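You operate a simulated robot arm through the tools that you are given. There is no shell and no other tool. Be economical: measure what you need, move in short steps, check, and stop when the job is done.

You are at the controls of a simulated two-armed robot. One attempt, no reset.

JOB
Iron the checked cloth on cotton heat, fold it in half and switch the iron off.
Fine: wait for the green lamp; the iron goes back on its base. Set down upright: iron.

Only the result counts: the job must be done as asked and must still hold three seconds after the hand-in. Knocking over, shifting, dropping, spilling or breaking anything else fails it. Flat cloth is picked up by pressing the open fingertips on it (5 to 10 N) and closing them slowly along it; thin cloth reads only 2 to 8 mm in the jaws.

ROBOT AND FRAMES
Two 7-joint arms with two-finger parallel grippers on one trunk, on a base that drives. Base frame: it is fixed to the floor where the robot stands at the start and does not move with it; the origin is under the middle of the robot, x ahead of it, y to its left, z up. Readings come in cm, rad, newtons and seconds.
The left shoulder is at the start at [-8.2, 11.9, 85.1], the right one opposite. With the tool pointing down near the work surface each hand reaches from about 10 to 56 cm from the robot's upright axis, wherever it stands, measured 20 degrees to its own side. Places, roughly: checked cloth [60, 30, 100]; iron base [60, 0, 90]; iron dial [50, 0, 90]; top of the ironing board [60, 30, 100]. Payload 3.43 kg a hand.
Tool frame (each hand has its own): the origin (TCP) lies between the finger pads and is the grasp point; the fingertips stand 3 cm ahead of it; z points along the fingers, y is the line along which they close. The gripper opens to 9.4 cm. The fingers are 2.8 cm wide and 1 cm thick; the gripper's body (5 by 9.6 cm) begins 5.5 cm behind the TCP.
Orientation is that of the tool frame in the base frame, as a unit quaternion [x, y, z, w]. With the fingers straight down and closing along the base's y, the tool's x points along the base's -x, its y along +y and its z along -z.

CONTROLS
- The arms move only by the tool jog_arm. It takes "left_targets", "right_targets" or both (then of equal length, played together; a hand with none holds still); each is a list of rows, each a list of 3 entries, a list of its own where there are three numbers: the turn, a rotation vector about the tool's x, y, z in rad, then the shift along the tool's x, y, z in cm, then the finger opening in cm, from 0 to 9.4. In form: [[[wx, wy, wz], [x, y, z], fingers], ...]. A call has 1 to 12 rows; each row shifts and turns the commanded pose from where the row before left it, along the tool's axes as they then stand. Rows are played at 5 a second. More than 5 cm and 0.15 rad between two rows, or a gripper value outside its range, and nothing of the call is played. Where a pose cannot be reached the arm comes as near as it can. A force on the tool above 40 N (or 10 N above the force at the start of the call, whichever is more), or a blocked arm, ends the call early, and 0.2 s more pass. The fingers move at their own pace (about 15.3 cm/s each) and stop on an object; they squeeze with about 35 N. The grip force told is the motor's: it shows also when the fingers shut on nothing. Time passes only in rows, and 0.2 s behind the last, so rows that do not move let the fingers close. The reply holds the time, the measured pose of the TCP, the force on the tool along the base axes, the opening and the grip force, in the units named above and with some noise, with the torque about the TCP (base axes, N m) and any sound that the robot's microphone picked up, and new pictures: "show" is both (left out), scene, wrist or none (wrist: the cameras of the hands that moved).
- Cameras (640 x 400 px; columns grow to the right, rows downward): "scene" is now at [2.25, 2.69, 155.08]; the picture's right is [0.38, -0.92, 0.00], its down [-0.76, -0.31, -0.57] and it looks along [0.53, 0.22, -0.82] (base axes); focal length 261 px, centre (320, 200). "left" rides on the left gripper at [7.6, -1.4, -10.3] in its tool frame; the picture's right is [0.18, 0.98, 0.00], its down [-0.75, 0.14, -0.64] and it looks along [-0.63, 0.12, 0.77] (tool axes); focal length 243 px, centre (320, 200). "right" rides on the right gripper at [7.6, 1.4, -10.2] in its tool frame; the picture's right is [-0.18, 0.98, 0.00], its down [-0.75, -0.14, -0.64] and it looks along [-0.63, -0.12, 0.77] (tool axes); focal length 243 px, centre (320, 200). There is no depth. A picture from a camera that has moved, and an enlarged one, comes with that camera's place and axes in the base frame and with its lens.
- raise_lower(by): slides the trunk up (or, below 0, down) by that many cm; the arms and the scene camera ride with it, the base frame stays. It gives what a move gives, with no picture.
- drive_base(legs): drives the robot by 1 to 6 legs, each [ahead, left, turn to the left] in cm, cm and rad, along the robot's own axes; the way and the turn of a leg run together, so that a leg with both is an arc; at most 150 cm and 3.142 rad a leg. The arms and the cameras ride along, it lands a little off, and it stops where it bumps. It gives what a move gives, and a new picture of the scene camera.
- head_to(pan, tilt): turns the head with the scene camera to pan (to the left, within 2.496 rad either way) and tilt (down, from -0.506 to 1.204), counted from straight ahead of the robot. It gives what a move gives, and a new picture of the scene camera.
- zoom(camera, box): a new picture of the part [left, top, right, bottom] of that camera's present view, enlarged. It takes no simulated time.
- finish_job(): hands the job in; it is judged then, once.

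Go step by step. Nothing tells you exact positions but the pictures and the camera data: compare them with the known pose of the tool, close in by small moves and look again before you grip or let go. The budget is 120 turns and 260 pictures, counting those below and the enlarged ones. Unless the task says otherwise, let go and move clear before handing in, and close with one line.

The tools are called as a command line: name --argument value ..., lists and objects as JSON in quotes. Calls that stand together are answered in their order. jog_arm: Moves the arms, as the interface text tells. Its arguments: {"type":"object","properties":{"left_targets":{"type":"array"},"right_targets":{"type":"array"},"show":{"type":"string","enum":["both","scene","wrist","none"]}},"required":[]} The other tools are called the same way: raise_lower (by) slides the trunk up or down; drive_base (legs) drives the base; head_to (pan, tilt) turns the head that bears the scene camera; zoom (camera, box) takes an enlarged picture of a part of a camera's view; finish_job () hands the job in.

At the start:

```text
t: 0.0
left_eef_pos: [29.22, 21.71, 119.14]
left_orientation: [0.0, 1.0, -0.001, 0.0]
left_contact_force: [0.5, 0.1, -0.8]
left_torque: [-0.03, 0.0, 0.03]
left_opening: 9.39
left_gripper_force: 0.1
right_eef_pos: [29.44, -3.96, 100.1]
right_orientation: [0.0, 1.0, 0.0, 0.0]
right_contact_force: [0.3, -0.2, 0.7]
right_torque: [0.01, -0.01, 0.0]
right_opening: 9.38
right_gripper_force: 0.1
trunk travel left (down, up): [-27.5, 6.0]
robot x, y, heading: [0.08, 0.3, 0.003]
head pan, tilt: [0.393, 0.958]
```

scene: 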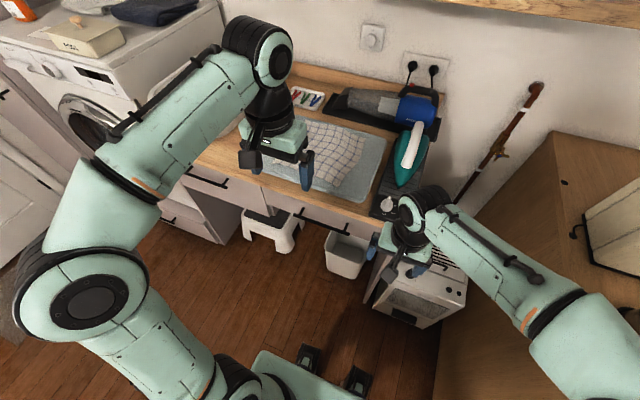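
right: 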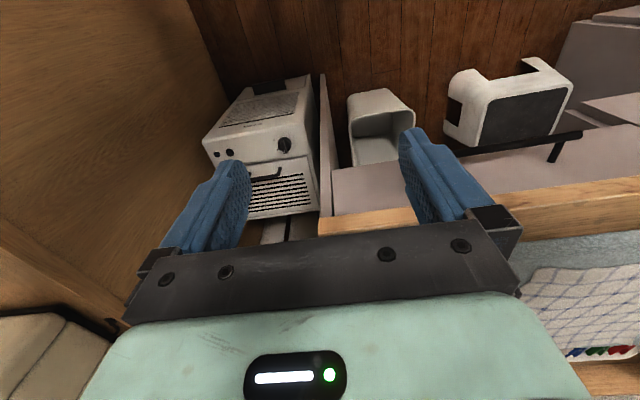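
left: 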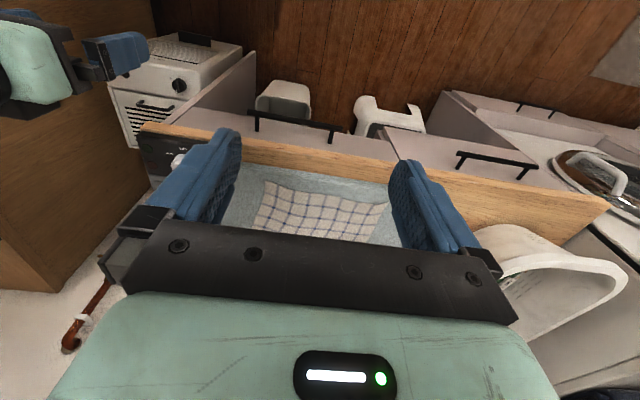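

I see the checked cloth on a blue-grey ironing pad, the green iron at its right on a dark base, with a dial in front. I'll enlarge the view to find details.

zoom --camera "scene" --box '[220, 60, 480, 222]'

zoom --camera "scene" --box '[350, 100, 470, 220]'

```text
2.46 times, centred on (350, 141) of scene
camera zoom: at [2.25, 2.69, 155.08], right [0.38, -0.92, 0.0], down [-0.76, -0.31, -0.57], along [0.53, 0.22, -0.82], focal length 643 px, centre (246, 345)
```

zoom: 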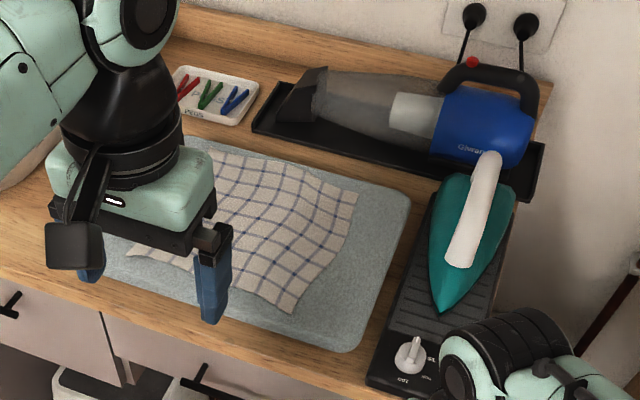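

```text
3.33 times, centred on (410, 160) of scene
camera zoom: at [2.25, 2.69, 155.08], right [0.38, -0.92, 0.0], down [-0.76, -0.31, -0.57], along [0.53, 0.22, -0.82], focal length 871 px, centre (20, 333)
```

zoom: 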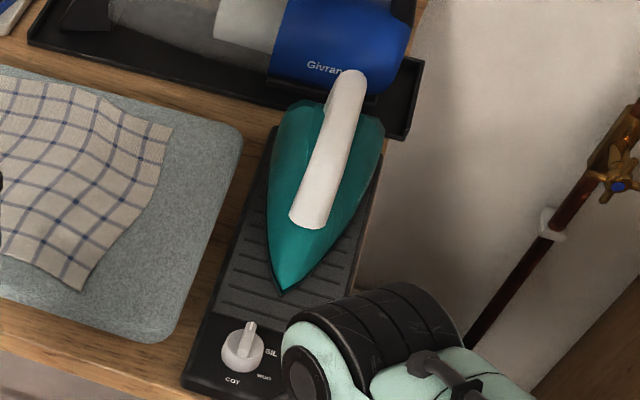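

The dial (white, labels COT/WOO/SIL) is near [48, 1], and the cloth's right edge is near y 15. I move both arms aside for a clear view.

jog_arm --left_targets '[[[0, 0, 0], [3, 4, -1], 9.4], [[0, 0, 0], [3, 4, -1], 9.4], [[0, 0, 0], [3, 4, -1], 9.4], [[0, 0, 0], [3, 4, -1], 9.4]]' --right_targets '[[[0, 0, 0], [3, -4, -2], 9.4], [[0, 0, 0], [3, -4, -2], 9.4], [[0, 0, 0], [3, -4, -2], 9.4], [[0, 0, 0], [3, -4, -2], 9.4]]' --show "none"

head_to --pan 0.25 --tilt 0.75

```text
refused: row 1 steps farther than a row can; nothing moved
```

```text
t: 0.7
left_eef_pos: [29.1, 21.64, 119.24]
left_orientation: [0.0, 1.0, -0.002, 0.001]
left_contact_force: [-0.6, 0.1, 0.2]
left_torque: [0.01, -0.01, -0.02]
left_opening: 9.37
left_gripper_force: 0.1
right_eef_pos: [29.55, -3.87, 99.96]
right_orientation: [0.001, 1.0, 0.001, 0.0]
right_contact_force: [-1.4, -0.3, 0.3]
right_torque: [0.0, -0.04, -0.02]
right_opening: 9.4
right_gripper_force: 0.2
trunk travel left (down, up): [-27.5, 6.0]
robot x, y, heading: [-0.35, 0.08, 0.0]
head pan, tilt: [0.25, 0.75]
camera scene: at [3.61, 1.98, 156.69], right [0.25, -0.97, 0.0], down [-0.66, -0.17, -0.73], along [0.71, 0.18, -0.68], focal length 261 px, centre (320, 200)
```

scene: 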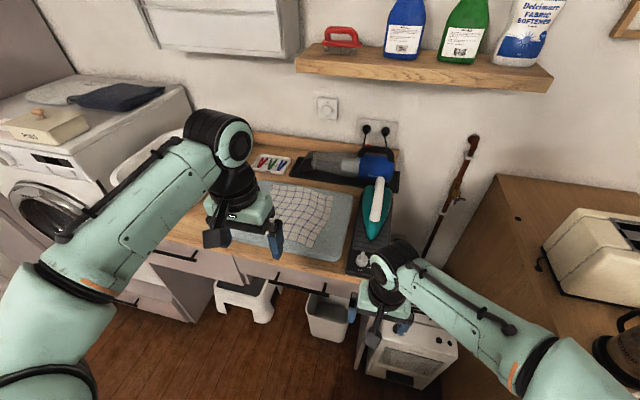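

The step was over 5 cm; I use shorter ones.

jog_arm --left_targets '[[[0, 0, 0], [2.5, 3.5, -1], 9.4], [[0, 0, 0], [2.5, 3.5, -1], 9.4], [[0, 0, 0], [2.5, 3.5, -1], 9.4], [[0, 0, 0], [2.5, 3.5, -1], 9.4]]' --right_targets '[[[0, 0, 0], [1, -1, -4], 9.4], [[0, 0, 0], [1, -1, -4], 9.4], [[0, 0, 0], [3, -1, -3], 9.4], [[0, 0, 0], [3, -1, -3], 9.4]]' --show "scene"

zoom --camera "scene" --box '[240, 140, 420, 290]'

```text
t: 1.7
left_eef_pos: [18.83, 36.02, 123.28]
left_orientation: [0.0, 1.0, 0.0, 0.001]
left_contact_force: [-0.4, -0.1, -0.1]
left_torque: [-0.03, -0.01, 0.02]
left_opening: 9.39
left_gripper_force: 0.1
right_eef_pos: [20.93, -7.89, 113.97]
right_orientation: [0.0, 1.0, -0.001, 0.0]
right_contact_force: [0.0, -0.1, 0.0]
right_torque: [-0.01, -0.02, -0.02]
right_opening: 9.41
right_gripper_force: 0.1
trunk travel left (down, up): [-27.5, 6.0]
robot x, y, heading: [-0.08, 0.08, -0.001]
head pan, tilt: [0.25, 0.75]
camera scene: at [3.45, 1.99, 156.7], right [0.25, -0.97, 0.0], down [-0.66, -0.17, -0.73], along [0.71, 0.18, -0.68], focal length 261 px, centre (320, 200)
```

scene: 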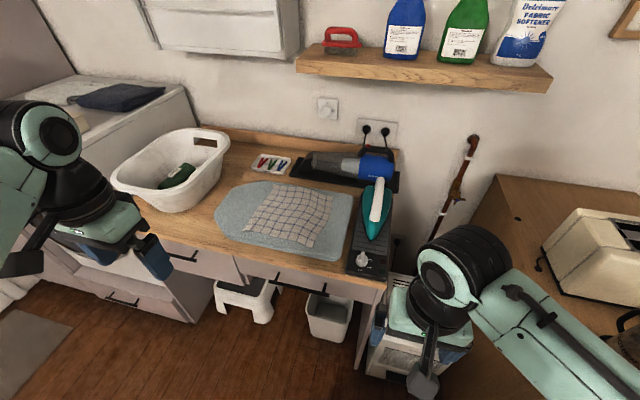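

```text
2.67 times, centred on (330, 215) of scene
camera zoom: at [3.45, 1.99, 156.7], right [0.25, -0.97, 0.0], down [-0.66, -0.17, -0.73], along [0.71, 0.18, -0.68], focal length 696 px, centre (293, 160)
```

zoom: 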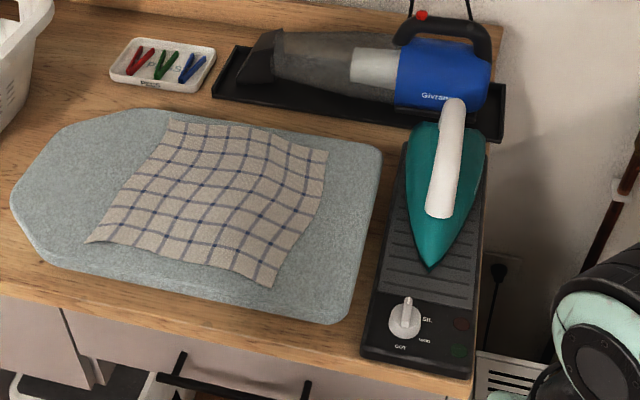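

The dial's pointer is at "off" presumably (far), with the lamps to its right; the counter edge is near x 42. I raise the trunk and drive ahead 20 cm for reach.

raise_lower --by 5

drive_base --legs '[[20, 0, 0]]'

head_to --pan 0.1 --tilt 1.0

zoom --camera "scene" --box '[300, 140, 420, 240]'

```text
t: 2.7
left_eef_pos: [19.01, 35.76, 128.16]
left_orientation: [0.0, 1.0, -0.001, 0.001]
left_contact_force: [0.8, 0.3, -0.3]
left_torque: [0.02, -0.03, -0.01]
left_opening: 9.4
left_gripper_force: 0.0
right_eef_pos: [21.42, -7.85, 118.92]
right_orientation: [0.001, 1.0, 0.0, 0.0]
right_contact_force: [-0.6, -0.5, 0.2]
right_torque: [-0.01, -0.03, 0.03]
right_opening: 9.43
right_gripper_force: 0.1
trunk travel left (down, up): [-32.5, 1.0]
robot x, y, heading: [0.04, -0.07, -0.001]
head pan, tilt: [0.25, 0.75]
```

```text
t: 4.4
left_eef_pos: [36.6, 38.59, 128.11]
left_orientation: [-0.008, 1.0, -0.002, 0.001]
left_contact_force: [0.3, 0.3, 0.2]
left_torque: [-0.03, 0.0, 0.0]
left_opening: 9.39
left_gripper_force: 0.1
right_eef_pos: [39.58, -5.18, 118.92]
right_orientation: [-0.008, 1.0, -0.002, 0.0]
right_contact_force: [0.0, 0.9, 0.2]
right_torque: [-0.05, 0.0, 0.03]
right_opening: 9.41
right_gripper_force: 0.0
trunk travel left (down, up): [-32.5, 1.0]
robot x, y, heading: [18.32, 2.42, 0.02]
head pan, tilt: [0.25, 0.75]
stopped in leg 1: the robot was blocked; the commanded pose is now the measured one
camera scene: at [21.5, 4.65, 162.13], right [0.26, -0.96, 0.0], down [-0.66, -0.18, -0.73], along [0.7, 0.19, -0.68], focal length 261 px, centre (320, 200)
```

scene: 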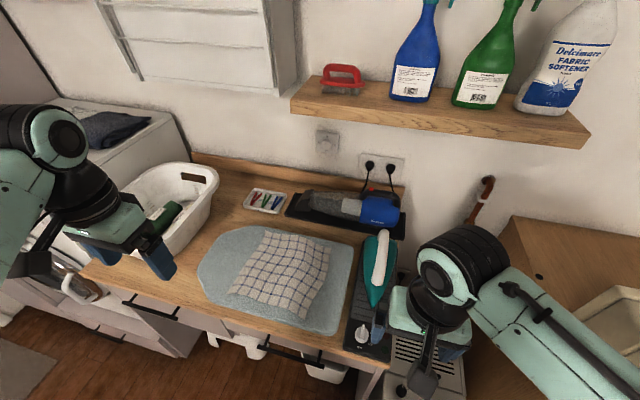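

```text
t: 5.1
left_eef_pos: [36.44, 38.31, 128.32]
left_orientation: [-0.008, 1.0, 0.0, 0.002]
left_contact_force: [1.5, 0.1, -0.4]
left_torque: [0.02, 0.02, 0.0]
left_opening: 9.39
left_gripper_force: 0.0
right_eef_pos: [39.61, -5.28, 119.07]
right_orientation: [-0.009, 1.0, 0.0, 0.0]
right_contact_force: [-0.1, -0.3, -0.1]
right_torque: [-0.03, 0.01, 0.0]
right_opening: 9.37
right_gripper_force: 0.0
trunk travel left (down, up): [-32.5, 1.0]
robot x, y, heading: [17.93, 2.14, 0.017]
head pan, tilt: [0.099, 1.0]
camera scene: at [20.35, 2.89, 160.21], right [0.12, -0.99, 0.0], down [-0.84, -0.1, -0.54], along [0.54, 0.06, -0.84], focal length 261 px, centre (320, 200)
```

scene: 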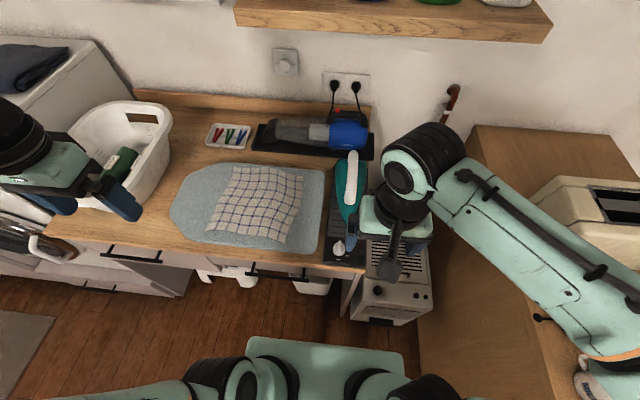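

```text
4.00 times, centred on (360, 190) of scene
camera zoom: at [20.35, 2.89, 160.21], right [0.12, -0.99, 0.0], down [-0.84, -0.1, -0.54], along [0.54, 0.06, -0.84], focal length 1045 px, centre (160, 240)
```

zoom: 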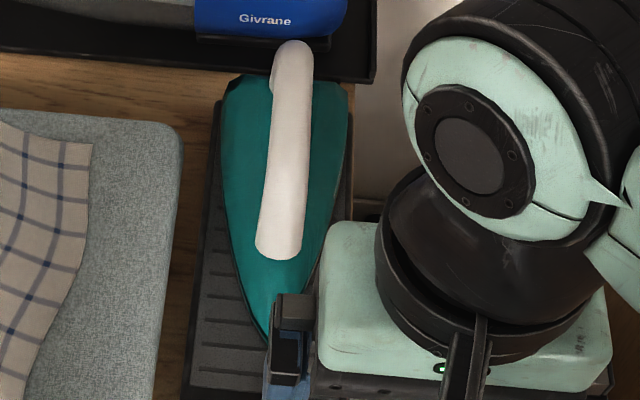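

The base bumped something at its right front; I back off 2 cm, go left 10 cm and look down at the base.

drive_base --legs '[[-2, 0, 0], [0, 10, -0.017]]'

head_to --pan -0.3 --tilt 1.2

```text
t: 7.1
left_eef_pos: [35.23, 47.89, 128.1]
left_orientation: [0.0, 1.0, -0.001, 0.002]
left_contact_force: [0.3, 0.9, -0.2]
left_torque: [0.0, -0.02, 0.01]
left_opening: 9.4
left_gripper_force: 0.0
right_eef_pos: [37.65, 4.15, 118.93]
right_orientation: [0.0, 1.0, 0.0, -0.001]
right_contact_force: [0.2, -0.1, 0.8]
right_torque: [-0.01, 0.02, 0.02]
right_opening: 9.4
right_gripper_force: 0.1
trunk travel left (down, up): [-32.5, 1.0]
robot x, y, heading: [16.18, 11.94, 0.001]
head pan, tilt: [0.099, 1.0]
camera scene: at [18.56, 12.69, 160.21], right [0.1, -0.99, 0.0], down [-0.84, -0.09, -0.54], along [0.54, 0.05, -0.84], focal length 261 px, centre (320, 200)
```

scene: 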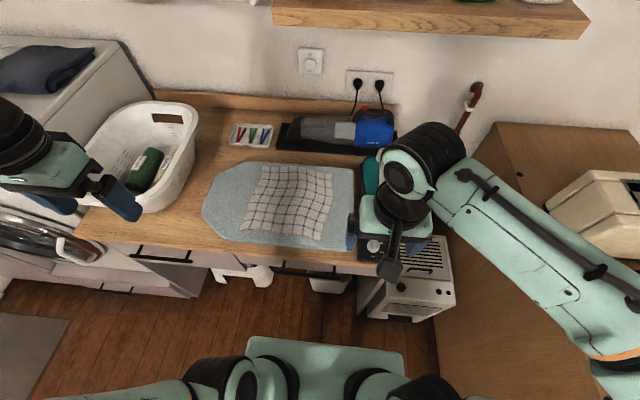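

```text
t: 7.9
left_eef_pos: [35.24, 47.68, 128.28]
left_orientation: [0.0, 1.0, -0.001, 0.002]
left_contact_force: [-0.3, 0.5, 0.2]
left_torque: [0.02, -0.01, 0.02]
left_opening: 9.41
left_gripper_force: 0.0
right_eef_pos: [37.56, 4.16, 119.14]
right_orientation: [0.0, 1.0, 0.0, 0.0]
right_contact_force: [-0.2, 0.1, -1.3]
right_torque: [0.0, 0.02, 0.01]
right_opening: 9.4
right_gripper_force: 0.0
trunk travel left (down, up): [-32.5, 1.0]
robot x, y, heading: [16.16, 11.89, 0.003]
head pan, tilt: [-0.3, 1.201]
camera scene: at [16.98, 10.34, 158.96], right [-0.29, -0.96, 0.0], down [-0.89, 0.27, -0.36], along [0.35, -0.11, -0.93], focal length 261 px, centre (320, 200)
```

scene: 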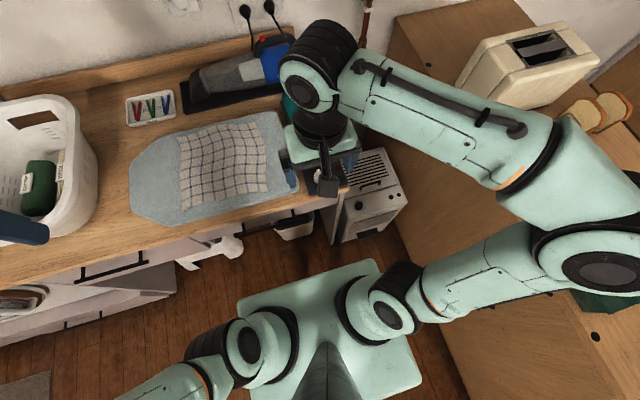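

I check what's around the right elbow, which may be what bumped.

head_to --pan -0.95 --tilt 0.95

```text
t: 9.0
left_eef_pos: [35.13, 47.78, 128.21]
left_orientation: [-0.001, 1.0, -0.001, 0.002]
left_contact_force: [0.0, -0.9, -0.5]
left_torque: [0.02, 0.01, 0.0]
left_opening: 9.44
left_gripper_force: 0.1
right_eef_pos: [37.58, 4.18, 119.11]
right_orientation: [0.0, 1.0, 0.0, 0.0]
right_contact_force: [0.1, 0.3, 0.2]
right_torque: [-0.03, 0.02, 0.03]
right_opening: 9.39
right_gripper_force: 0.0
trunk travel left (down, up): [-32.5, 1.0]
robot x, y, heading: [16.31, 12.22, -0.0]
head pan, tilt: [-0.949, 0.949]
camera scene: at [15.88, 6.09, 160.57], right [-0.81, -0.58, 0.0], down [-0.48, 0.66, -0.58], along [0.34, -0.47, -0.81], focal length 261 px, centre (320, 200)
```

scene: 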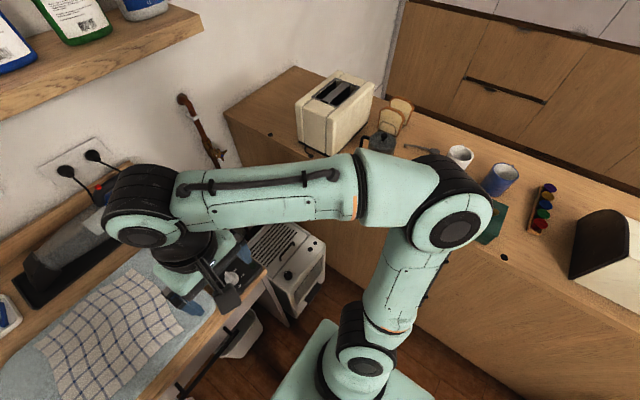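

The pot and toaster haven't moved and the elbow has clearance. I look to the left side for what may have blocked.

head_to --pan 0.8 --tilt 1.05

```text
t: 10.7
left_eef_pos: [35.24, 47.72, 128.34]
left_orientation: [0.0, 1.0, -0.001, 0.002]
left_contact_force: [-0.2, 0.1, 0.5]
left_torque: [-0.04, -0.03, -0.01]
left_opening: 9.4
left_gripper_force: 0.0
right_eef_pos: [37.62, 4.14, 119.11]
right_orientation: [0.0, 1.0, 0.0, 0.0]
right_contact_force: [0.1, 0.0, -0.5]
right_torque: [-0.02, -0.01, -0.03]
right_opening: 9.41
right_gripper_force: 0.0
trunk travel left (down, up): [-32.5, 1.0]
robot x, y, heading: [16.03, 12.3, -0.001]
head pan, tilt: [0.799, 1.051]
camera scene: at [16.26, 16.75, 159.87], right [0.72, -0.7, 0.0], down [-0.6, -0.62, -0.5], along [0.35, 0.36, -0.87], focal length 261 px, centre (320, 200)
```

scene: 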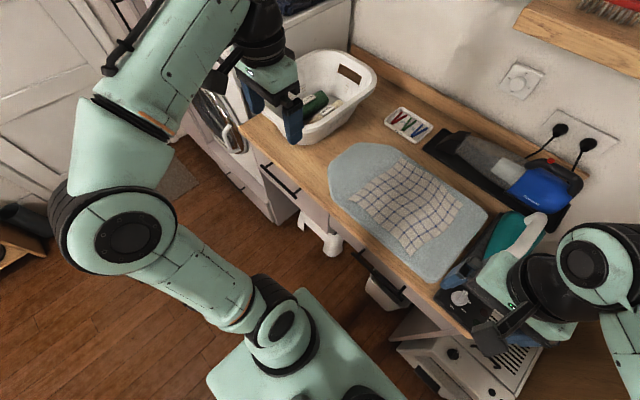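

Nothing obvious on the left either; fine. Now I bring the right hand above the dial (about [47.6, 1, 95]) and look with its wrist camera.

jog_arm --right_targets '[[[0, 0, 0], [-2.5, -0.8, 2], 6], [[0, 0, 0], [-2.5, -0.8, 2], 6], [[0, 0, 0], [-2.5, -0.8, 2], 6], [[0, 0, 0], [-1, -0.6, 2], 6], [[0, 0, 0], [0, 0, 0], 6]]' --show "wrist"

zoom --camera "right" --box '[200, 100, 440, 260]'

```text
t: 11.9
left_eef_pos: [35.2, 47.7, 128.32]
left_orientation: [0.0, 1.0, 0.0, 0.002]
left_contact_force: [1.2, 0.6, 0.4]
left_torque: [0.02, -0.03, 0.01]
left_opening: 9.4
left_gripper_force: 0.0
right_eef_pos: [46.13, 0.86, 110.95]
right_orientation: [-0.001, 1.0, 0.0, 0.0]
right_contact_force: [-0.2, 0.0, 0.7]
right_torque: [0.03, 0.0, -0.03]
right_opening: 6.02
right_gripper_force: 0.1
trunk travel left (down, up): [-32.5, 1.0]
robot x, y, heading: [16.46, 12.28, 0.001]
head pan, tilt: [0.799, 1.051]
camera right: at [38.42, 2.31, 121.14], right [0.18, 0.98, 0.0], down [0.75, -0.14, 0.64], along [0.63, -0.12, -0.77], focal length 243 px, centre (320, 200)
```

right: 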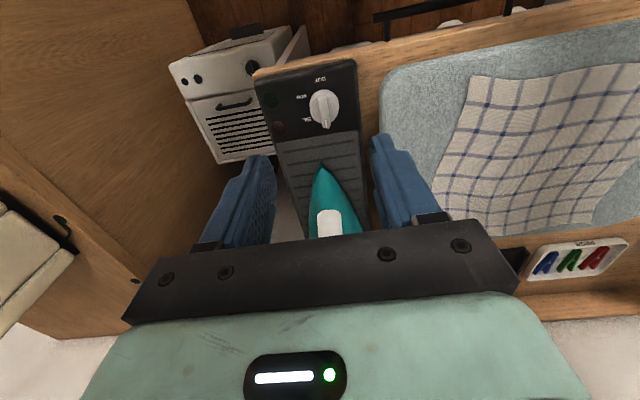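

```text
2.50 times, centred on (320, 180) of right
camera zoom: at [38.42, 2.31, 121.14], right [0.18, 0.98, 0.0], down [0.75, -0.14, 0.64], along [0.63, -0.12, -0.77], focal length 606 px, centre (320, 250)
```

zoom: 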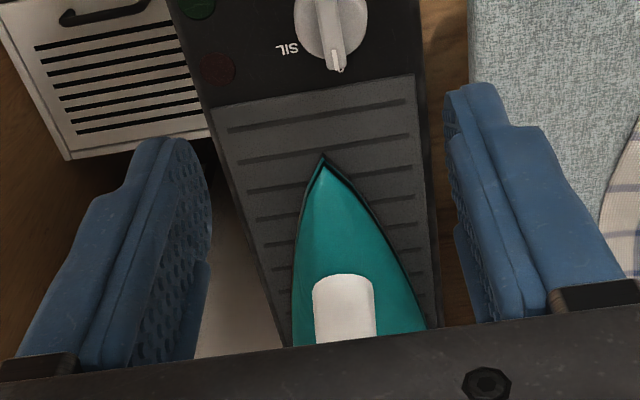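

The dial is in view at about [47.3, 0.9]. I zoom to read its labels.

zoom --camera "right" --box '[240, 50, 400, 150]'

```text
4.00 times, centred on (320, 100) of right
camera zoom: at [38.42, 2.31, 121.14], right [0.18, 0.98, 0.0], down [0.75, -0.14, 0.64], along [0.63, -0.12, -0.77], focal length 970 px, centre (320, 600)
```

zoom: 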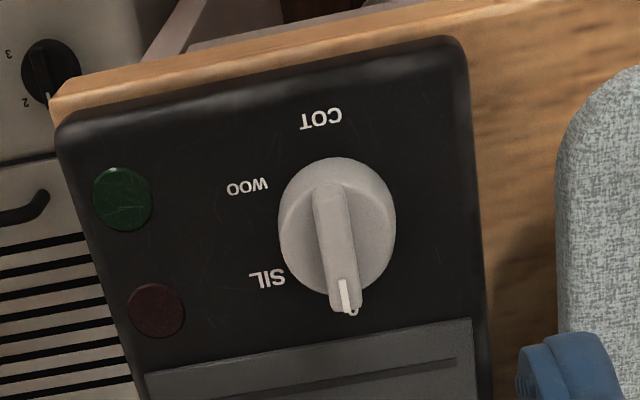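

Reading: pointer now at the far side (0/off), then SIL, WOO, COT clockwise at 60° steps – cotton is 180° clockwise from above. Dial axis is near [47.7, 1.0]; I come down above it with the fingers narrowed.

jog_arm --right_targets '[[[0, 0, 0], [-1.5, 0.1, 3.5], 3], [[0, 0, 0], [0, 0, 4], 3], [[0, 0, 0], [0, 0, 3], 3], [[0, 0, 0], [0, 0, 0], 3]]' --show "wrist"

zoom --camera "right" --box '[240, 50, 400, 150]'

head_to --pan -0.2 --tilt 0.95

```text
t: 12.9
left_eef_pos: [35.24, 47.78, 128.41]
left_orientation: [0.001, 1.0, -0.001, 0.001]
left_contact_force: [-0.1, 0.1, -0.2]
left_torque: [-0.01, 0.01, 0.02]
left_opening: 9.41
left_gripper_force: 0.1
right_eef_pos: [47.46, 1.08, 100.48]
right_orientation: [-0.001, 1.0, 0.001, 0.001]
right_contact_force: [-0.2, -1.0, -0.4]
right_torque: [0.0, 0.03, -0.02]
right_opening: 2.99
right_gripper_force: 0.0
trunk travel left (down, up): [-32.5, 1.0]
robot x, y, heading: [16.09, 12.15, 0.001]
head pan, tilt: [0.799, 1.051]
camera right: at [39.89, 2.46, 110.71], right [0.18, 0.98, 0.0], down [0.75, -0.14, 0.64], along [0.63, -0.12, -0.77], focal length 243 px, centre (320, 200)
```

right: 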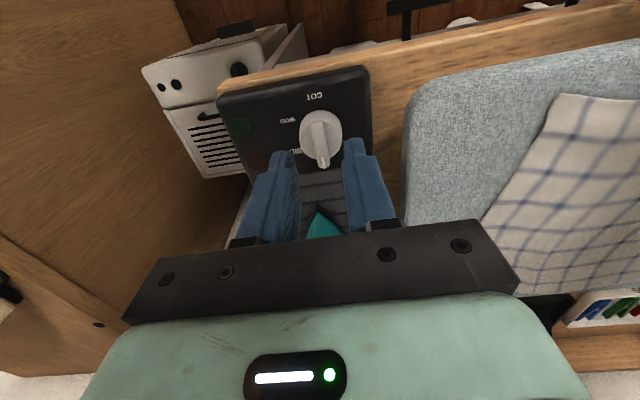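

```text
4.00 times, centred on (320, 100) of right
camera zoom: at [39.89, 2.46, 110.71], right [0.18, 0.98, 0.0], down [0.75, -0.14, 0.64], along [0.63, -0.12, -0.77], focal length 970 px, centre (320, 600)
```

zoom: 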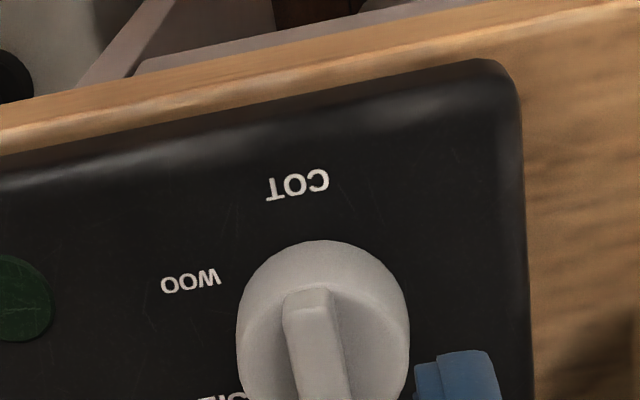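

```text
t: 14.2
left_eef_pos: [35.21, 47.8, 128.26]
left_orientation: [0.0, 1.0, 0.0, 0.001]
left_contact_force: [0.9, 0.1, -0.3]
left_torque: [-0.04, 0.0, 0.01]
left_opening: 9.39
left_gripper_force: 0.0
right_eef_pos: [47.56, 1.12, 100.63]
right_orientation: [0.0, 1.0, 0.0, 0.0]
right_contact_force: [0.5, 0.0, -0.2]
right_torque: [-0.04, 0.01, -0.01]
right_opening: 3.03
right_gripper_force: 0.0
trunk travel left (down, up): [-32.5, 1.0]
robot x, y, heading: [16.13, 12.21, 0.004]
head pan, tilt: [-0.201, 0.949]
camera scene: at [18.76, 10.56, 160.57], right [-0.2, -0.98, 0.0], down [-0.8, 0.16, -0.58], along [0.57, -0.11, -0.81], focal length 261 px, centre (320, 200)
```

scene: 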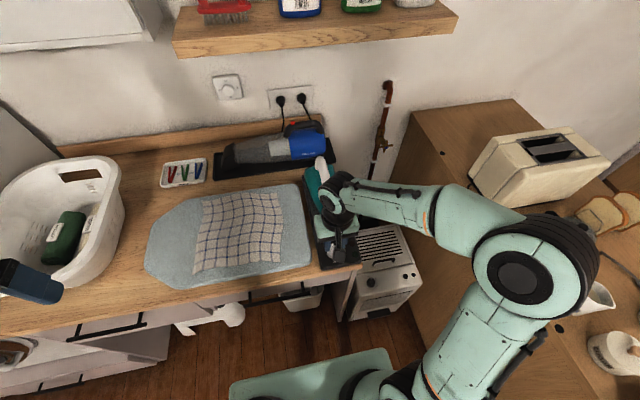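

Panel is about z 93, ridge top about 94.7, axis [47.7, 1.0]. I lower until the tips are just beside the ridge and watch the force.

jog_arm --right_targets '[[[0, 0, 0], [-0.2, -0.1, 2], 3], [[0, 0, 0], [0, 0, 1], 3], [[0, 0, 0], [0, 0, 0.3], 3], [[0, 0, 0], [0, 0, 0.3], 3], [[0, 0, 0], [0, 0, 0], 3]]' --show "wrist"

zoom --camera "right" --box '[240, 70, 400, 170]'

```text
t: 15.5
left_eef_pos: [35.01, 47.75, 128.28]
left_orientation: [0.0, 1.0, -0.001, 0.002]
left_contact_force: [-0.3, -0.9, -0.4]
left_torque: [0.02, 0.0, 0.0]
left_opening: 9.39
left_gripper_force: 0.1
right_eef_pos: [47.78, 0.96, 97.32]
right_orientation: [0.0, 1.0, -0.001, 0.004]
right_contact_force: [-5.4, -3.3, 16.5]
right_torque: [-0.14, 0.18, -0.01]
right_opening: 2.97
right_gripper_force: 0.1
trunk travel left (down, up): [-32.5, 1.0]
robot x, y, heading: [16.25, 11.91, -0.002]
head pan, tilt: [-0.201, 0.949]
stopped in row 5 (right hand): the force on the tool passed its limit at 42 N (the readings are from after the stop); the commanded pose is now the measured one
camera right: at [40.1, 2.43, 107.43], right [0.18, 0.98, 0.0], down [0.75, -0.14, 0.65], along [0.64, -0.12, -0.76], focal length 243 px, centre (320, 200)
```

right: 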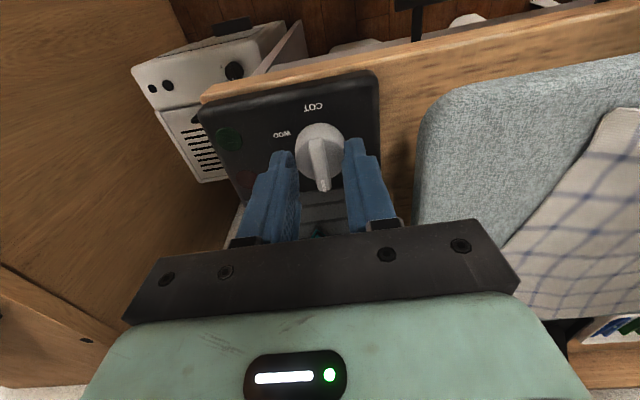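

```text
4.00 times, centred on (320, 120) of right
camera zoom: at [40.1, 2.43, 107.43], right [0.18, 0.98, 0.0], down [0.75, -0.14, 0.65], along [0.64, -0.12, -0.76], focal length 970 px, centre (320, 520)
```

zoom: 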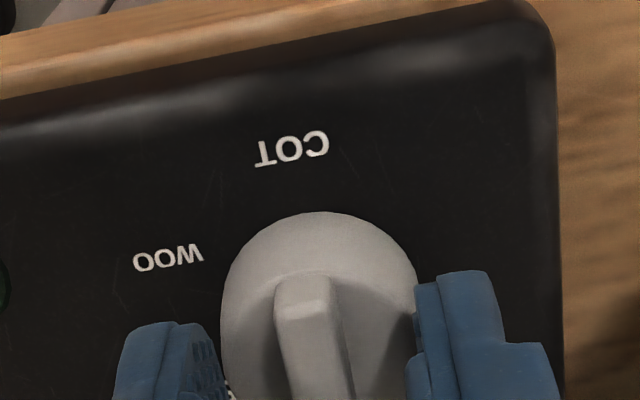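

The tips rest on the knob's disc, straddling the ridge. I lift 0.3 cm and close on the ridge.

jog_arm --right_targets '[[[0, 0, 0], [0, 0, -0.35], 3], [[0, 0, 0], [0, 0, 0], 0], [[0, 0, 0], [0, 0, 0], 0], [[0, 0, 0], [0, 0, 0], 0]]' --show "wrist"

```text
t: 16.5
left_eef_pos: [35.32, 47.75, 128.1]
left_orientation: [0.0, 1.0, -0.001, 0.002]
left_contact_force: [-0.5, 0.1, 0.5]
left_torque: [0.0, 0.02, 0.0]
left_opening: 9.39
left_gripper_force: 0.1
right_eef_pos: [48.0, 1.09, 97.41]
right_orientation: [0.0, 1.0, 0.0, 0.003]
right_contact_force: [1.7, 0.0, -18.6]
right_torque: [-0.02, -1.07, -0.02]
right_opening: 0.87
right_gripper_force: 42.8
trunk travel left (down, up): [-32.5, 1.0]
robot x, y, heading: [15.82, 12.13, 0.004]
head pan, tilt: [-0.201, 0.949]
camera right: at [40.27, 2.43, 107.57], right [0.18, 0.98, 0.0], down [0.75, -0.14, 0.65], along [0.63, -0.12, -0.76], focal length 243 px, centre (320, 200)
```

right: 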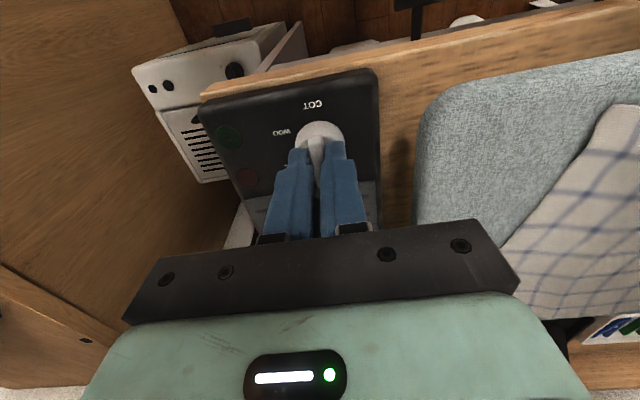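

Ridge is gripped (0.87 cm). I ease the upward pull and turn clockwise 90° first.

jog_arm --right_targets '[[[0, 0, 0], [0.2, 0, 0.25], 0], [[0, 0, 0.15], [0, 0, 0], 0], [[0, 0, 0.15], [0, 0, 0], 0], [[0, 0, 0.15], [0, 0, 0], 0], [[0, 0, 0.15], [0, 0, 0], 0], [[0, 0, 0.15], [0, 0, 0], 0], [[0, 0, 0.15], [0, 0, 0], 0], [[0, 0, 0.15], [0, 0, 0], 0], [[0, 0, 0.15], [0, 0, 0], 0], [[0, 0, 0.15], [0, 0, 0], 0], [[0, 0, 0.15], [0, 0, 0], 0], [[0, 0, 0], [0, 0, 0], 0]]' --show "wrist"

```text
t: 19.1
left_eef_pos: [35.36, 47.83, 128.26]
left_orientation: [0.0, 1.0, 0.0, 0.001]
left_contact_force: [-0.5, 0.4, 0.0]
left_torque: [0.0, 0.0, 0.0]
left_opening: 9.4
left_gripper_force: 0.1
right_eef_pos: [48.03, 1.12, 97.37]
right_orientation: [0.683, 0.73, 0.006, 0.003]
right_contact_force: [14.9, 0.0, 29.0]
right_torque: [-0.59, -0.05, -0.01]
right_opening: 0.87
right_gripper_force: 43.0
trunk travel left (down, up): [-32.5, 1.0]
robot x, y, heading: [16.01, 12.43, 0.006]
head pan, tilt: [-0.201, 0.949]
camera right: at [48.76, 8.76, 107.56], right [0.99, -0.12, 0.01], down [-0.1, -0.76, 0.64], along [-0.07, -0.64, -0.77], focal length 243 px, centre (320, 200)
```

right: 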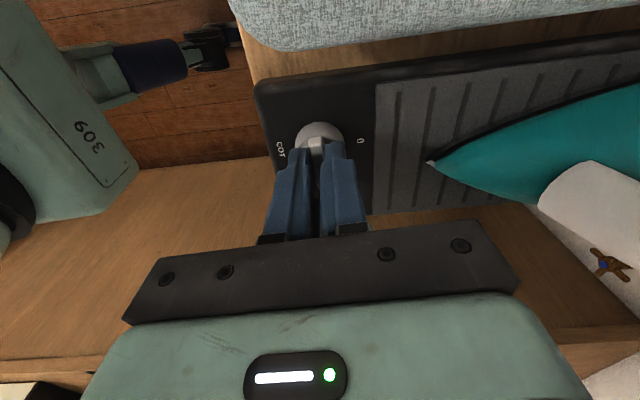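

Quarter turn done (0 and COT labels lie as expected). I let go, rise, and turn the hand back 180° to regrip.

jog_arm --right_targets '[[[0, 0, 0], [0, 0, -0.2], 3], [[0, 0, 0], [0, 0, 0], 3], [[0, 0, 0], [0, 0, -2], 3], [[0, 0, -0.15], [0, 0, -1], 3], [[0, 0, -0.15], [0, 0, 0], 3], [[0, 0, -0.15], [0, 0, 0], 3], [[0, 0, -0.15], [0, 0, 0], 3], [[0, 0, -0.15], [0, 0, 0], 3], [[0, 0, -0.15], [0, 0, 0], 3], [[0, 0, -0.15], [0, 0, 0], 3], [[0, 0, -0.15], [0, 0, 0], 3], [[0, 0, -0.15], [0, 0, 0], 3]]' --show "none"

jog_arm --right_targets '[[[0, 0, -0.15], [0, 0, 0], 3], [[0, 0, -0.15], [0, 0, 0], 3], [[0, 0, -0.15], [0, 0, 0], 3], [[0, 0, -0.15], [0, 0, 0], 3], [[0, 0, -0.15], [0, 0, 0], 3], [[0, 0, -0.15], [0, 0, 0], 3], [[0, 0, -0.15], [0, 0, 0], 3], [[0, 0, -0.15], [0, 0, 0], 3], [[0, 0, -0.15], [0, 0, 0], 3], [[0, 0, -0.15], [0, 0, 0], 3], [[0, 0, -0.14], [0, 0, 0], 3], [[0, 0, 0], [0, 0, 0], 3]]' --show "wrist"

zoom --camera "right" --box '[240, 70, 400, 170]'

```text
t: 21.7
left_eef_pos: [35.17, 47.72, 128.19]
left_orientation: [0.0, 1.0, 0.0, 0.001]
left_contact_force: [0.0, 0.1, -0.2]
left_torque: [-0.02, 0.01, 0.01]
left_opening: 9.4
left_gripper_force: 0.1
right_eef_pos: [47.56, 1.19, 100.45]
right_orientation: [0.074, 0.997, 0.0, 0.004]
right_contact_force: [-0.1, 0.2, 0.5]
right_torque: [-0.01, 0.02, 0.05]
right_opening: 3.01
right_gripper_force: 0.1
trunk travel left (down, up): [-32.5, 1.0]
robot x, y, heading: [16.3, 12.18, 0.006]
head pan, tilt: [-0.201, 0.949]
```

```text
t: 24.3
left_eef_pos: [35.16, 47.72, 128.27]
left_orientation: [0.0, 1.0, -0.001, 0.002]
left_contact_force: [-0.4, 0.0, -0.3]
left_torque: [0.03, 0.01, 0.0]
left_opening: 9.38
left_gripper_force: 0.0
right_eef_pos: [47.71, 1.08, 100.58]
right_orientation: [-0.678, 0.735, -0.003, 0.003]
right_contact_force: [0.6, 0.6, 0.2]
right_torque: [-0.01, -0.01, 0.02]
right_opening: 2.98
right_gripper_force: 0.1
trunk travel left (down, up): [-32.5, 1.0]
robot x, y, heading: [15.91, 12.73, -0.001]
head pan, tilt: [-0.201, 0.949]
camera right: at [45.62, -6.46, 110.66], right [-0.97, 0.26, -0.01], down [0.2, 0.74, 0.64], along [0.17, 0.62, -0.77], focal length 243 px, centre (320, 200)
```

right: 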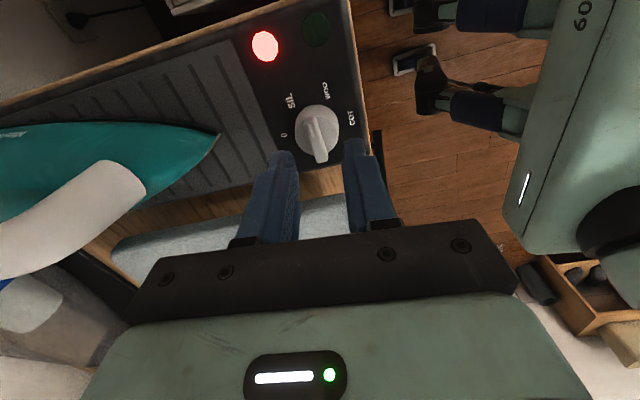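

```text
4.00 times, centred on (320, 120) of right
camera zoom: at [45.62, -6.46, 110.66], right [-0.97, 0.26, -0.01], down [0.2, 0.74, 0.64], along [0.17, 0.62, -0.77], focal length 970 px, centre (320, 520)
```

zoom: 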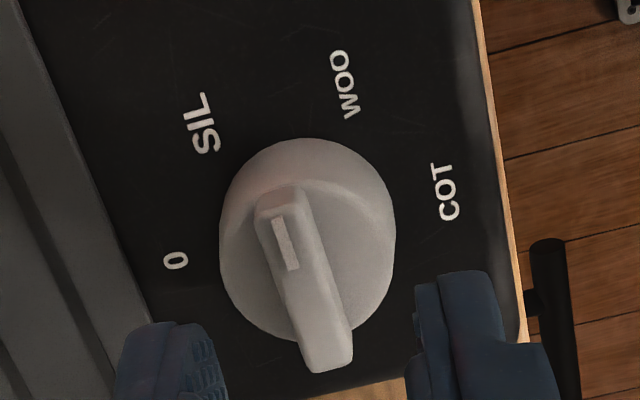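

The red lamp is on and the pointer is between SIL and WOO. I go down, regrip, and turn the remaining ~94°.

jog_arm --right_targets '[[[0, 0, 0], [0, 0, 2], 3], [[0, 0, 0], [0, 0, 1.1], 3], [[0, 0, 0], [0, 0, 0], 0], [[0, 0, 0], [0, 0, 0], 0], [[0, 0, 0], [0, 0, 0], 0]]' --show "none"

jog_arm --right_targets '[[[0, 0, 0.15], [0, 0, 0], 0], [[0, 0, 0.15], [0, 0, 0], 0], [[0, 0, 0.15], [0, 0, 0], 0], [[0, 0, 0.15], [0, 0, 0], 0], [[0, 0, 0.15], [0, 0, 0], 0], [[0, 0, 0.15], [0, 0, 0], 0], [[0, 0, 0.15], [0, 0, 0], 0], [[0, 0, 0.15], [0, 0, 0], 0], [[0, 0, 0.15], [0, 0, 0], 0], [[0, 0, 0.15], [0, 0, 0], 0], [[0, 0, 0.14], [0, 0, 0], 0], [[0, 0, 0], [0, 0, 0], 0]]' --show "wrist"

```text
t: 25.5
left_eef_pos: [35.26, 47.67, 128.33]
left_orientation: [0.0, 1.0, -0.001, 0.002]
left_contact_force: [1.1, 0.2, 0.5]
left_torque: [0.04, -0.03, -0.02]
left_opening: 9.42
left_gripper_force: 0.2
right_eef_pos: [47.86, 1.11, 97.46]
right_orientation: [-0.678, 0.735, -0.004, 0.004]
right_contact_force: [14.9, -3.9, 6.3]
right_torque: [0.59, -0.27, 0.03]
right_opening: 0.88
right_gripper_force: 43.1
trunk travel left (down, up): [-32.5, 1.0]
robot x, y, heading: [16.16, 11.79, -0.003]
head pan, tilt: [-0.201, 0.949]
```

```text
t: 28.1
left_eef_pos: [35.31, 47.77, 128.25]
left_orientation: [0.0, 1.0, -0.001, 0.001]
left_contact_force: [-0.4, -0.8, 1.1]
left_torque: [0.02, 0.04, -0.01]
left_opening: 9.4
left_gripper_force: 0.1
right_eef_pos: [47.87, 0.99, 97.49]
right_orientation: [0.075, 0.997, 0.0, 0.005]
right_contact_force: [16.8, -4.7, 18.2]
right_torque: [-0.11, -0.84, 1.45]
right_opening: 1.21
right_gripper_force: 45.6
trunk travel left (down, up): [-32.5, 1.0]
robot x, y, heading: [16.23, 11.84, 0.002]
head pan, tilt: [-0.201, 0.949]
camera right: at [40.52, 3.54, 107.54], right [0.33, 0.94, 0.0], down [0.72, -0.25, 0.65], along [0.61, -0.21, -0.76], focal length 243 px, centre (320, 200)
```

right: 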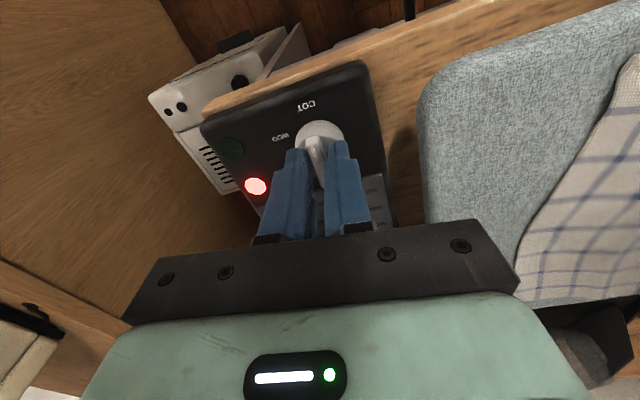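

The knob seems to be against its stop. I release, lift, turn the hand back a little and check the pointer.

jog_arm --right_targets '[[[0, 0, -0.1], [0, 0, 0], 0], [[0, 0, 0], [0, 0, 0], 3], [[0, 0, 0], [0, 0, 0], 3], [[0, 0, -0.05], [0, 0, -2.5], 3], [[0, 0, 0], [0, 0, -4], 3], [[0, 0, 0], [0, 0, -3], 3], [[0, 0, 0], [0, 0, 0], 3]]' --show "wrist"

zoom --camera "right" --box '[240, 50, 400, 150]'

```text
t: 29.7
left_eef_pos: [35.13, 47.76, 128.23]
left_orientation: [0.0, 1.0, 0.0, 0.002]
left_contact_force: [-0.3, 0.5, 0.2]
left_torque: [0.0, 0.02, -0.01]
left_opening: 9.41
left_gripper_force: 0.0
right_eef_pos: [47.51, 1.1, 106.77]
right_orientation: [0.0, 1.0, 0.0, 0.003]
right_contact_force: [0.8, 0.3, -0.2]
right_torque: [0.0, 0.04, 0.0]
right_opening: 2.99
right_gripper_force: 0.0
trunk travel left (down, up): [-32.5, 1.0]
robot x, y, heading: [15.95, 11.85, 0.0]
head pan, tilt: [-0.201, 0.949]
camera right: at [39.87, 2.41, 116.94], right [0.18, 0.98, 0.0], down [0.75, -0.14, 0.65], along [0.64, -0.12, -0.76], focal length 243 px, centre (320, 200)
```

right: 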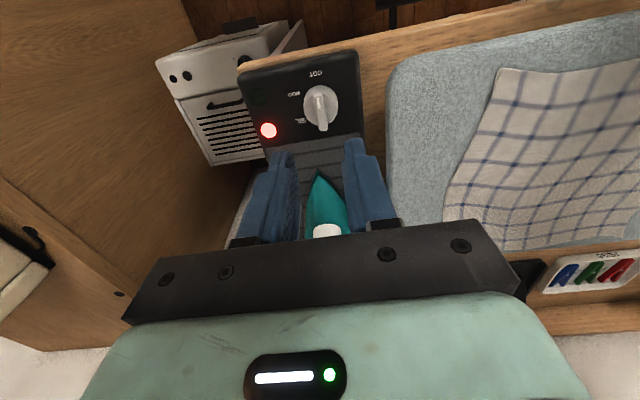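

```text
4.00 times, centred on (320, 100) of right
camera zoom: at [39.87, 2.41, 116.94], right [0.18, 0.98, 0.0], down [0.75, -0.14, 0.65], along [0.64, -0.12, -0.76], focal length 970 px, centre (320, 600)
```

zoom: 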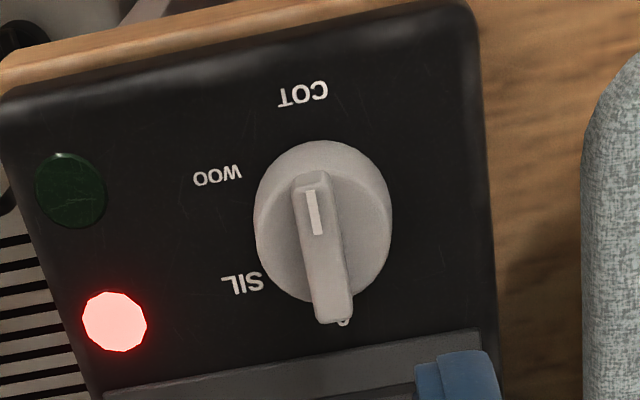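

The pointer is at COT and the red lamp is on, heating. While waiting I move the right hand above the iron's handle (about x 57–71, y −0.6) to look.

jog_arm --right_targets '[[[0, 0, 0], [0, -0.3, -4.5], 6], [[0, 0, 0], [0, -0.3, -4.5], 6], [[0, 0, 0], [-4, -0.5, 0], 6], [[0, 0, 0], [-4, -0.3, 0], 6], [[0, 0, 0], [-3, -0.3, 0], 6], [[0, 0, 0], [0, 0, 0], 6]]' --show "both"

zoom --camera "scene" --box '[260, 130, 400, 290]'

```text
t: 31.1
left_eef_pos: [35.17, 47.82, 128.24]
left_orientation: [0.0, 1.0, -0.001, 0.002]
left_contact_force: [-1.1, -0.2, -1.0]
left_torque: [-0.01, -0.05, -0.02]
left_opening: 9.35
left_gripper_force: 0.0
right_eef_pos: [58.7, -0.66, 115.92]
right_orientation: [0.0, 1.0, 0.0, 0.003]
right_contact_force: [-1.0, -0.8, -0.1]
right_torque: [0.0, -0.01, 0.0]
right_opening: 5.99
right_gripper_force: 0.0
trunk travel left (down, up): [-32.5, 1.0]
robot x, y, heading: [16.1, 12.1, -0.001]
head pan, tilt: [-0.201, 0.949]
camera scene: at [18.7, 10.53, 160.57], right [-0.2, -0.98, 0.0], down [-0.8, 0.16, -0.58], along [0.57, -0.11, -0.81], focal length 261 px, centre (320, 200)
camera right: at [51.02, 0.72, 125.89], right [0.18, 0.98, 0.0], down [0.75, -0.14, 0.65], along [0.64, -0.12, -0.76], focal length 243 px, centre (320, 200)
```

scene: 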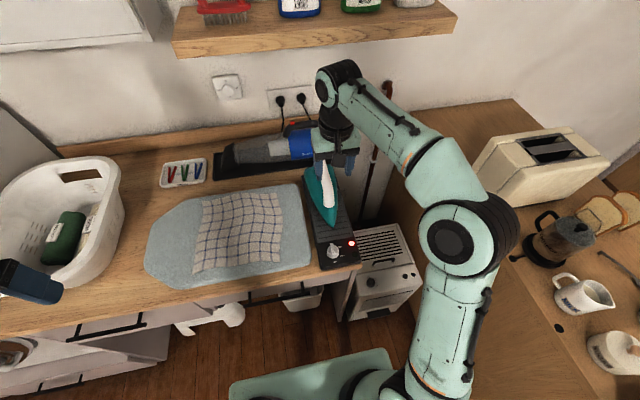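
right: 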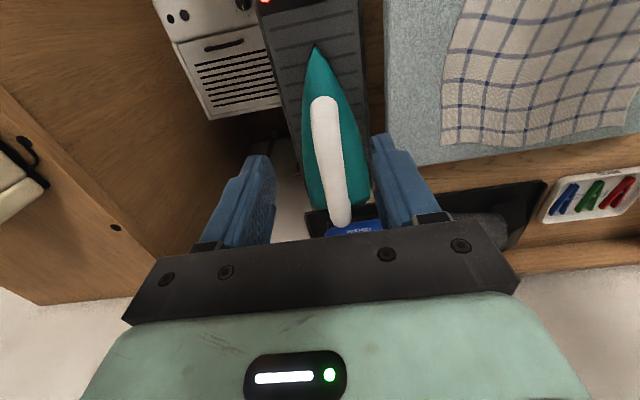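

```text
2.50 times, centred on (330, 210) of scene
camera zoom: at [18.7, 10.53, 160.57], right [-0.2, -0.98, 0.0], down [-0.8, 0.16, -0.58], along [0.57, -0.11, -0.81], focal length 653 px, centre (295, 175)
```

zoom: 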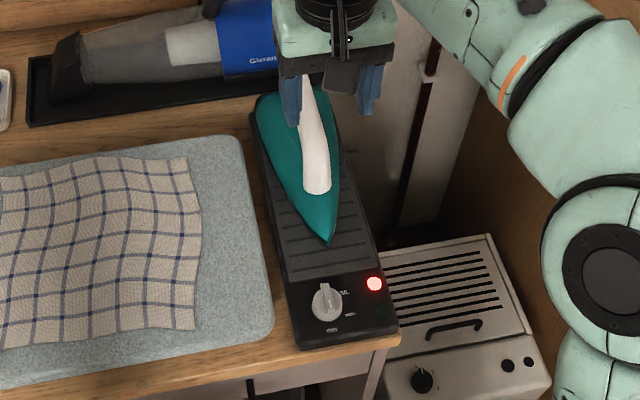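

The iron's handle slopes up toward the heel (about [60, 98] to [73, 105]). I zoom the wrist view, and swing the left hand over the cloth for a side view of the iron.

zoom --camera "right" --box '[240, 30, 440, 240]'

jog_arm --left_targets '[[[0, 0, 0.15], [-2, -2, 1.5], 6], [[0, 0, 0.15], [-2, -2, 1.5], 6], [[0, 0, 0.15], [-2, -2, 1.5], 6], [[0, 0, 0.15], [-2, -2, 1.5], 6], [[0, 0, 0.15], [-2, -2, 1.5], 6], [[0, 0, 0.15], [-2, -2, 0], 6], [[0, 0, 0.15], [-2, -2, 0], 6], [[0, 0, 0.15], [0, -2, 0], 6], [[0, 0, 0.15], [0, -2, 0], 6], [[0, 0, 0.15], [0, -2, 0], 6], [[0, 0, 0], [0, 0, 0], 6]]' --show "wrist"

```text
1.90 times, centred on (340, 135) of right
camera zoom: at [51.02, 0.72, 125.89], right [0.18, 0.98, 0.0], down [0.75, -0.14, 0.65], along [0.64, -0.12, -0.76], focal length 462 px, centre (282, 324)
```

zoom: 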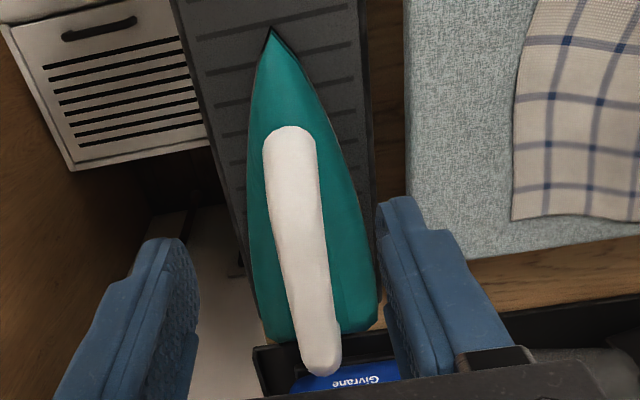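

```text
t: 33.5
left_eef_pos: [35.85, 27.76, 120.84]
left_orientation: [0.682, 0.731, 0.0, 0.002]
left_contact_force: [0.7, 0.4, 0.5]
left_torque: [0.02, -0.04, -0.02]
left_opening: 6.01
left_gripper_force: 0.0
right_eef_pos: [58.73, -0.72, 115.77]
right_orientation: [0.0, 1.0, 0.001, 0.004]
right_contact_force: [-0.4, 0.0, 0.4]
right_torque: [-0.01, -0.02, 0.02]
right_opening: 5.99
right_gripper_force: 0.2
trunk travel left (down, up): [-32.5, 1.0]
robot x, y, heading: [16.22, 12.15, 0.006]
head pan, tilt: [-0.201, 0.949]
camera left: at [33.89, 35.24, 131.07], right [0.97, 0.25, 0.0], down [0.19, -0.74, 0.64], along [0.16, -0.62, -0.77], focal length 243 px, centre (320, 200)
```

left: 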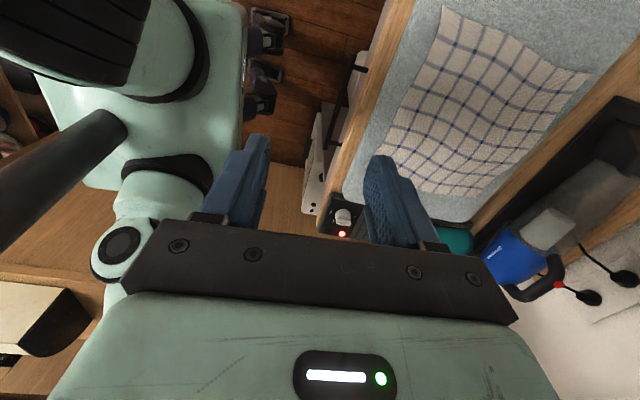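

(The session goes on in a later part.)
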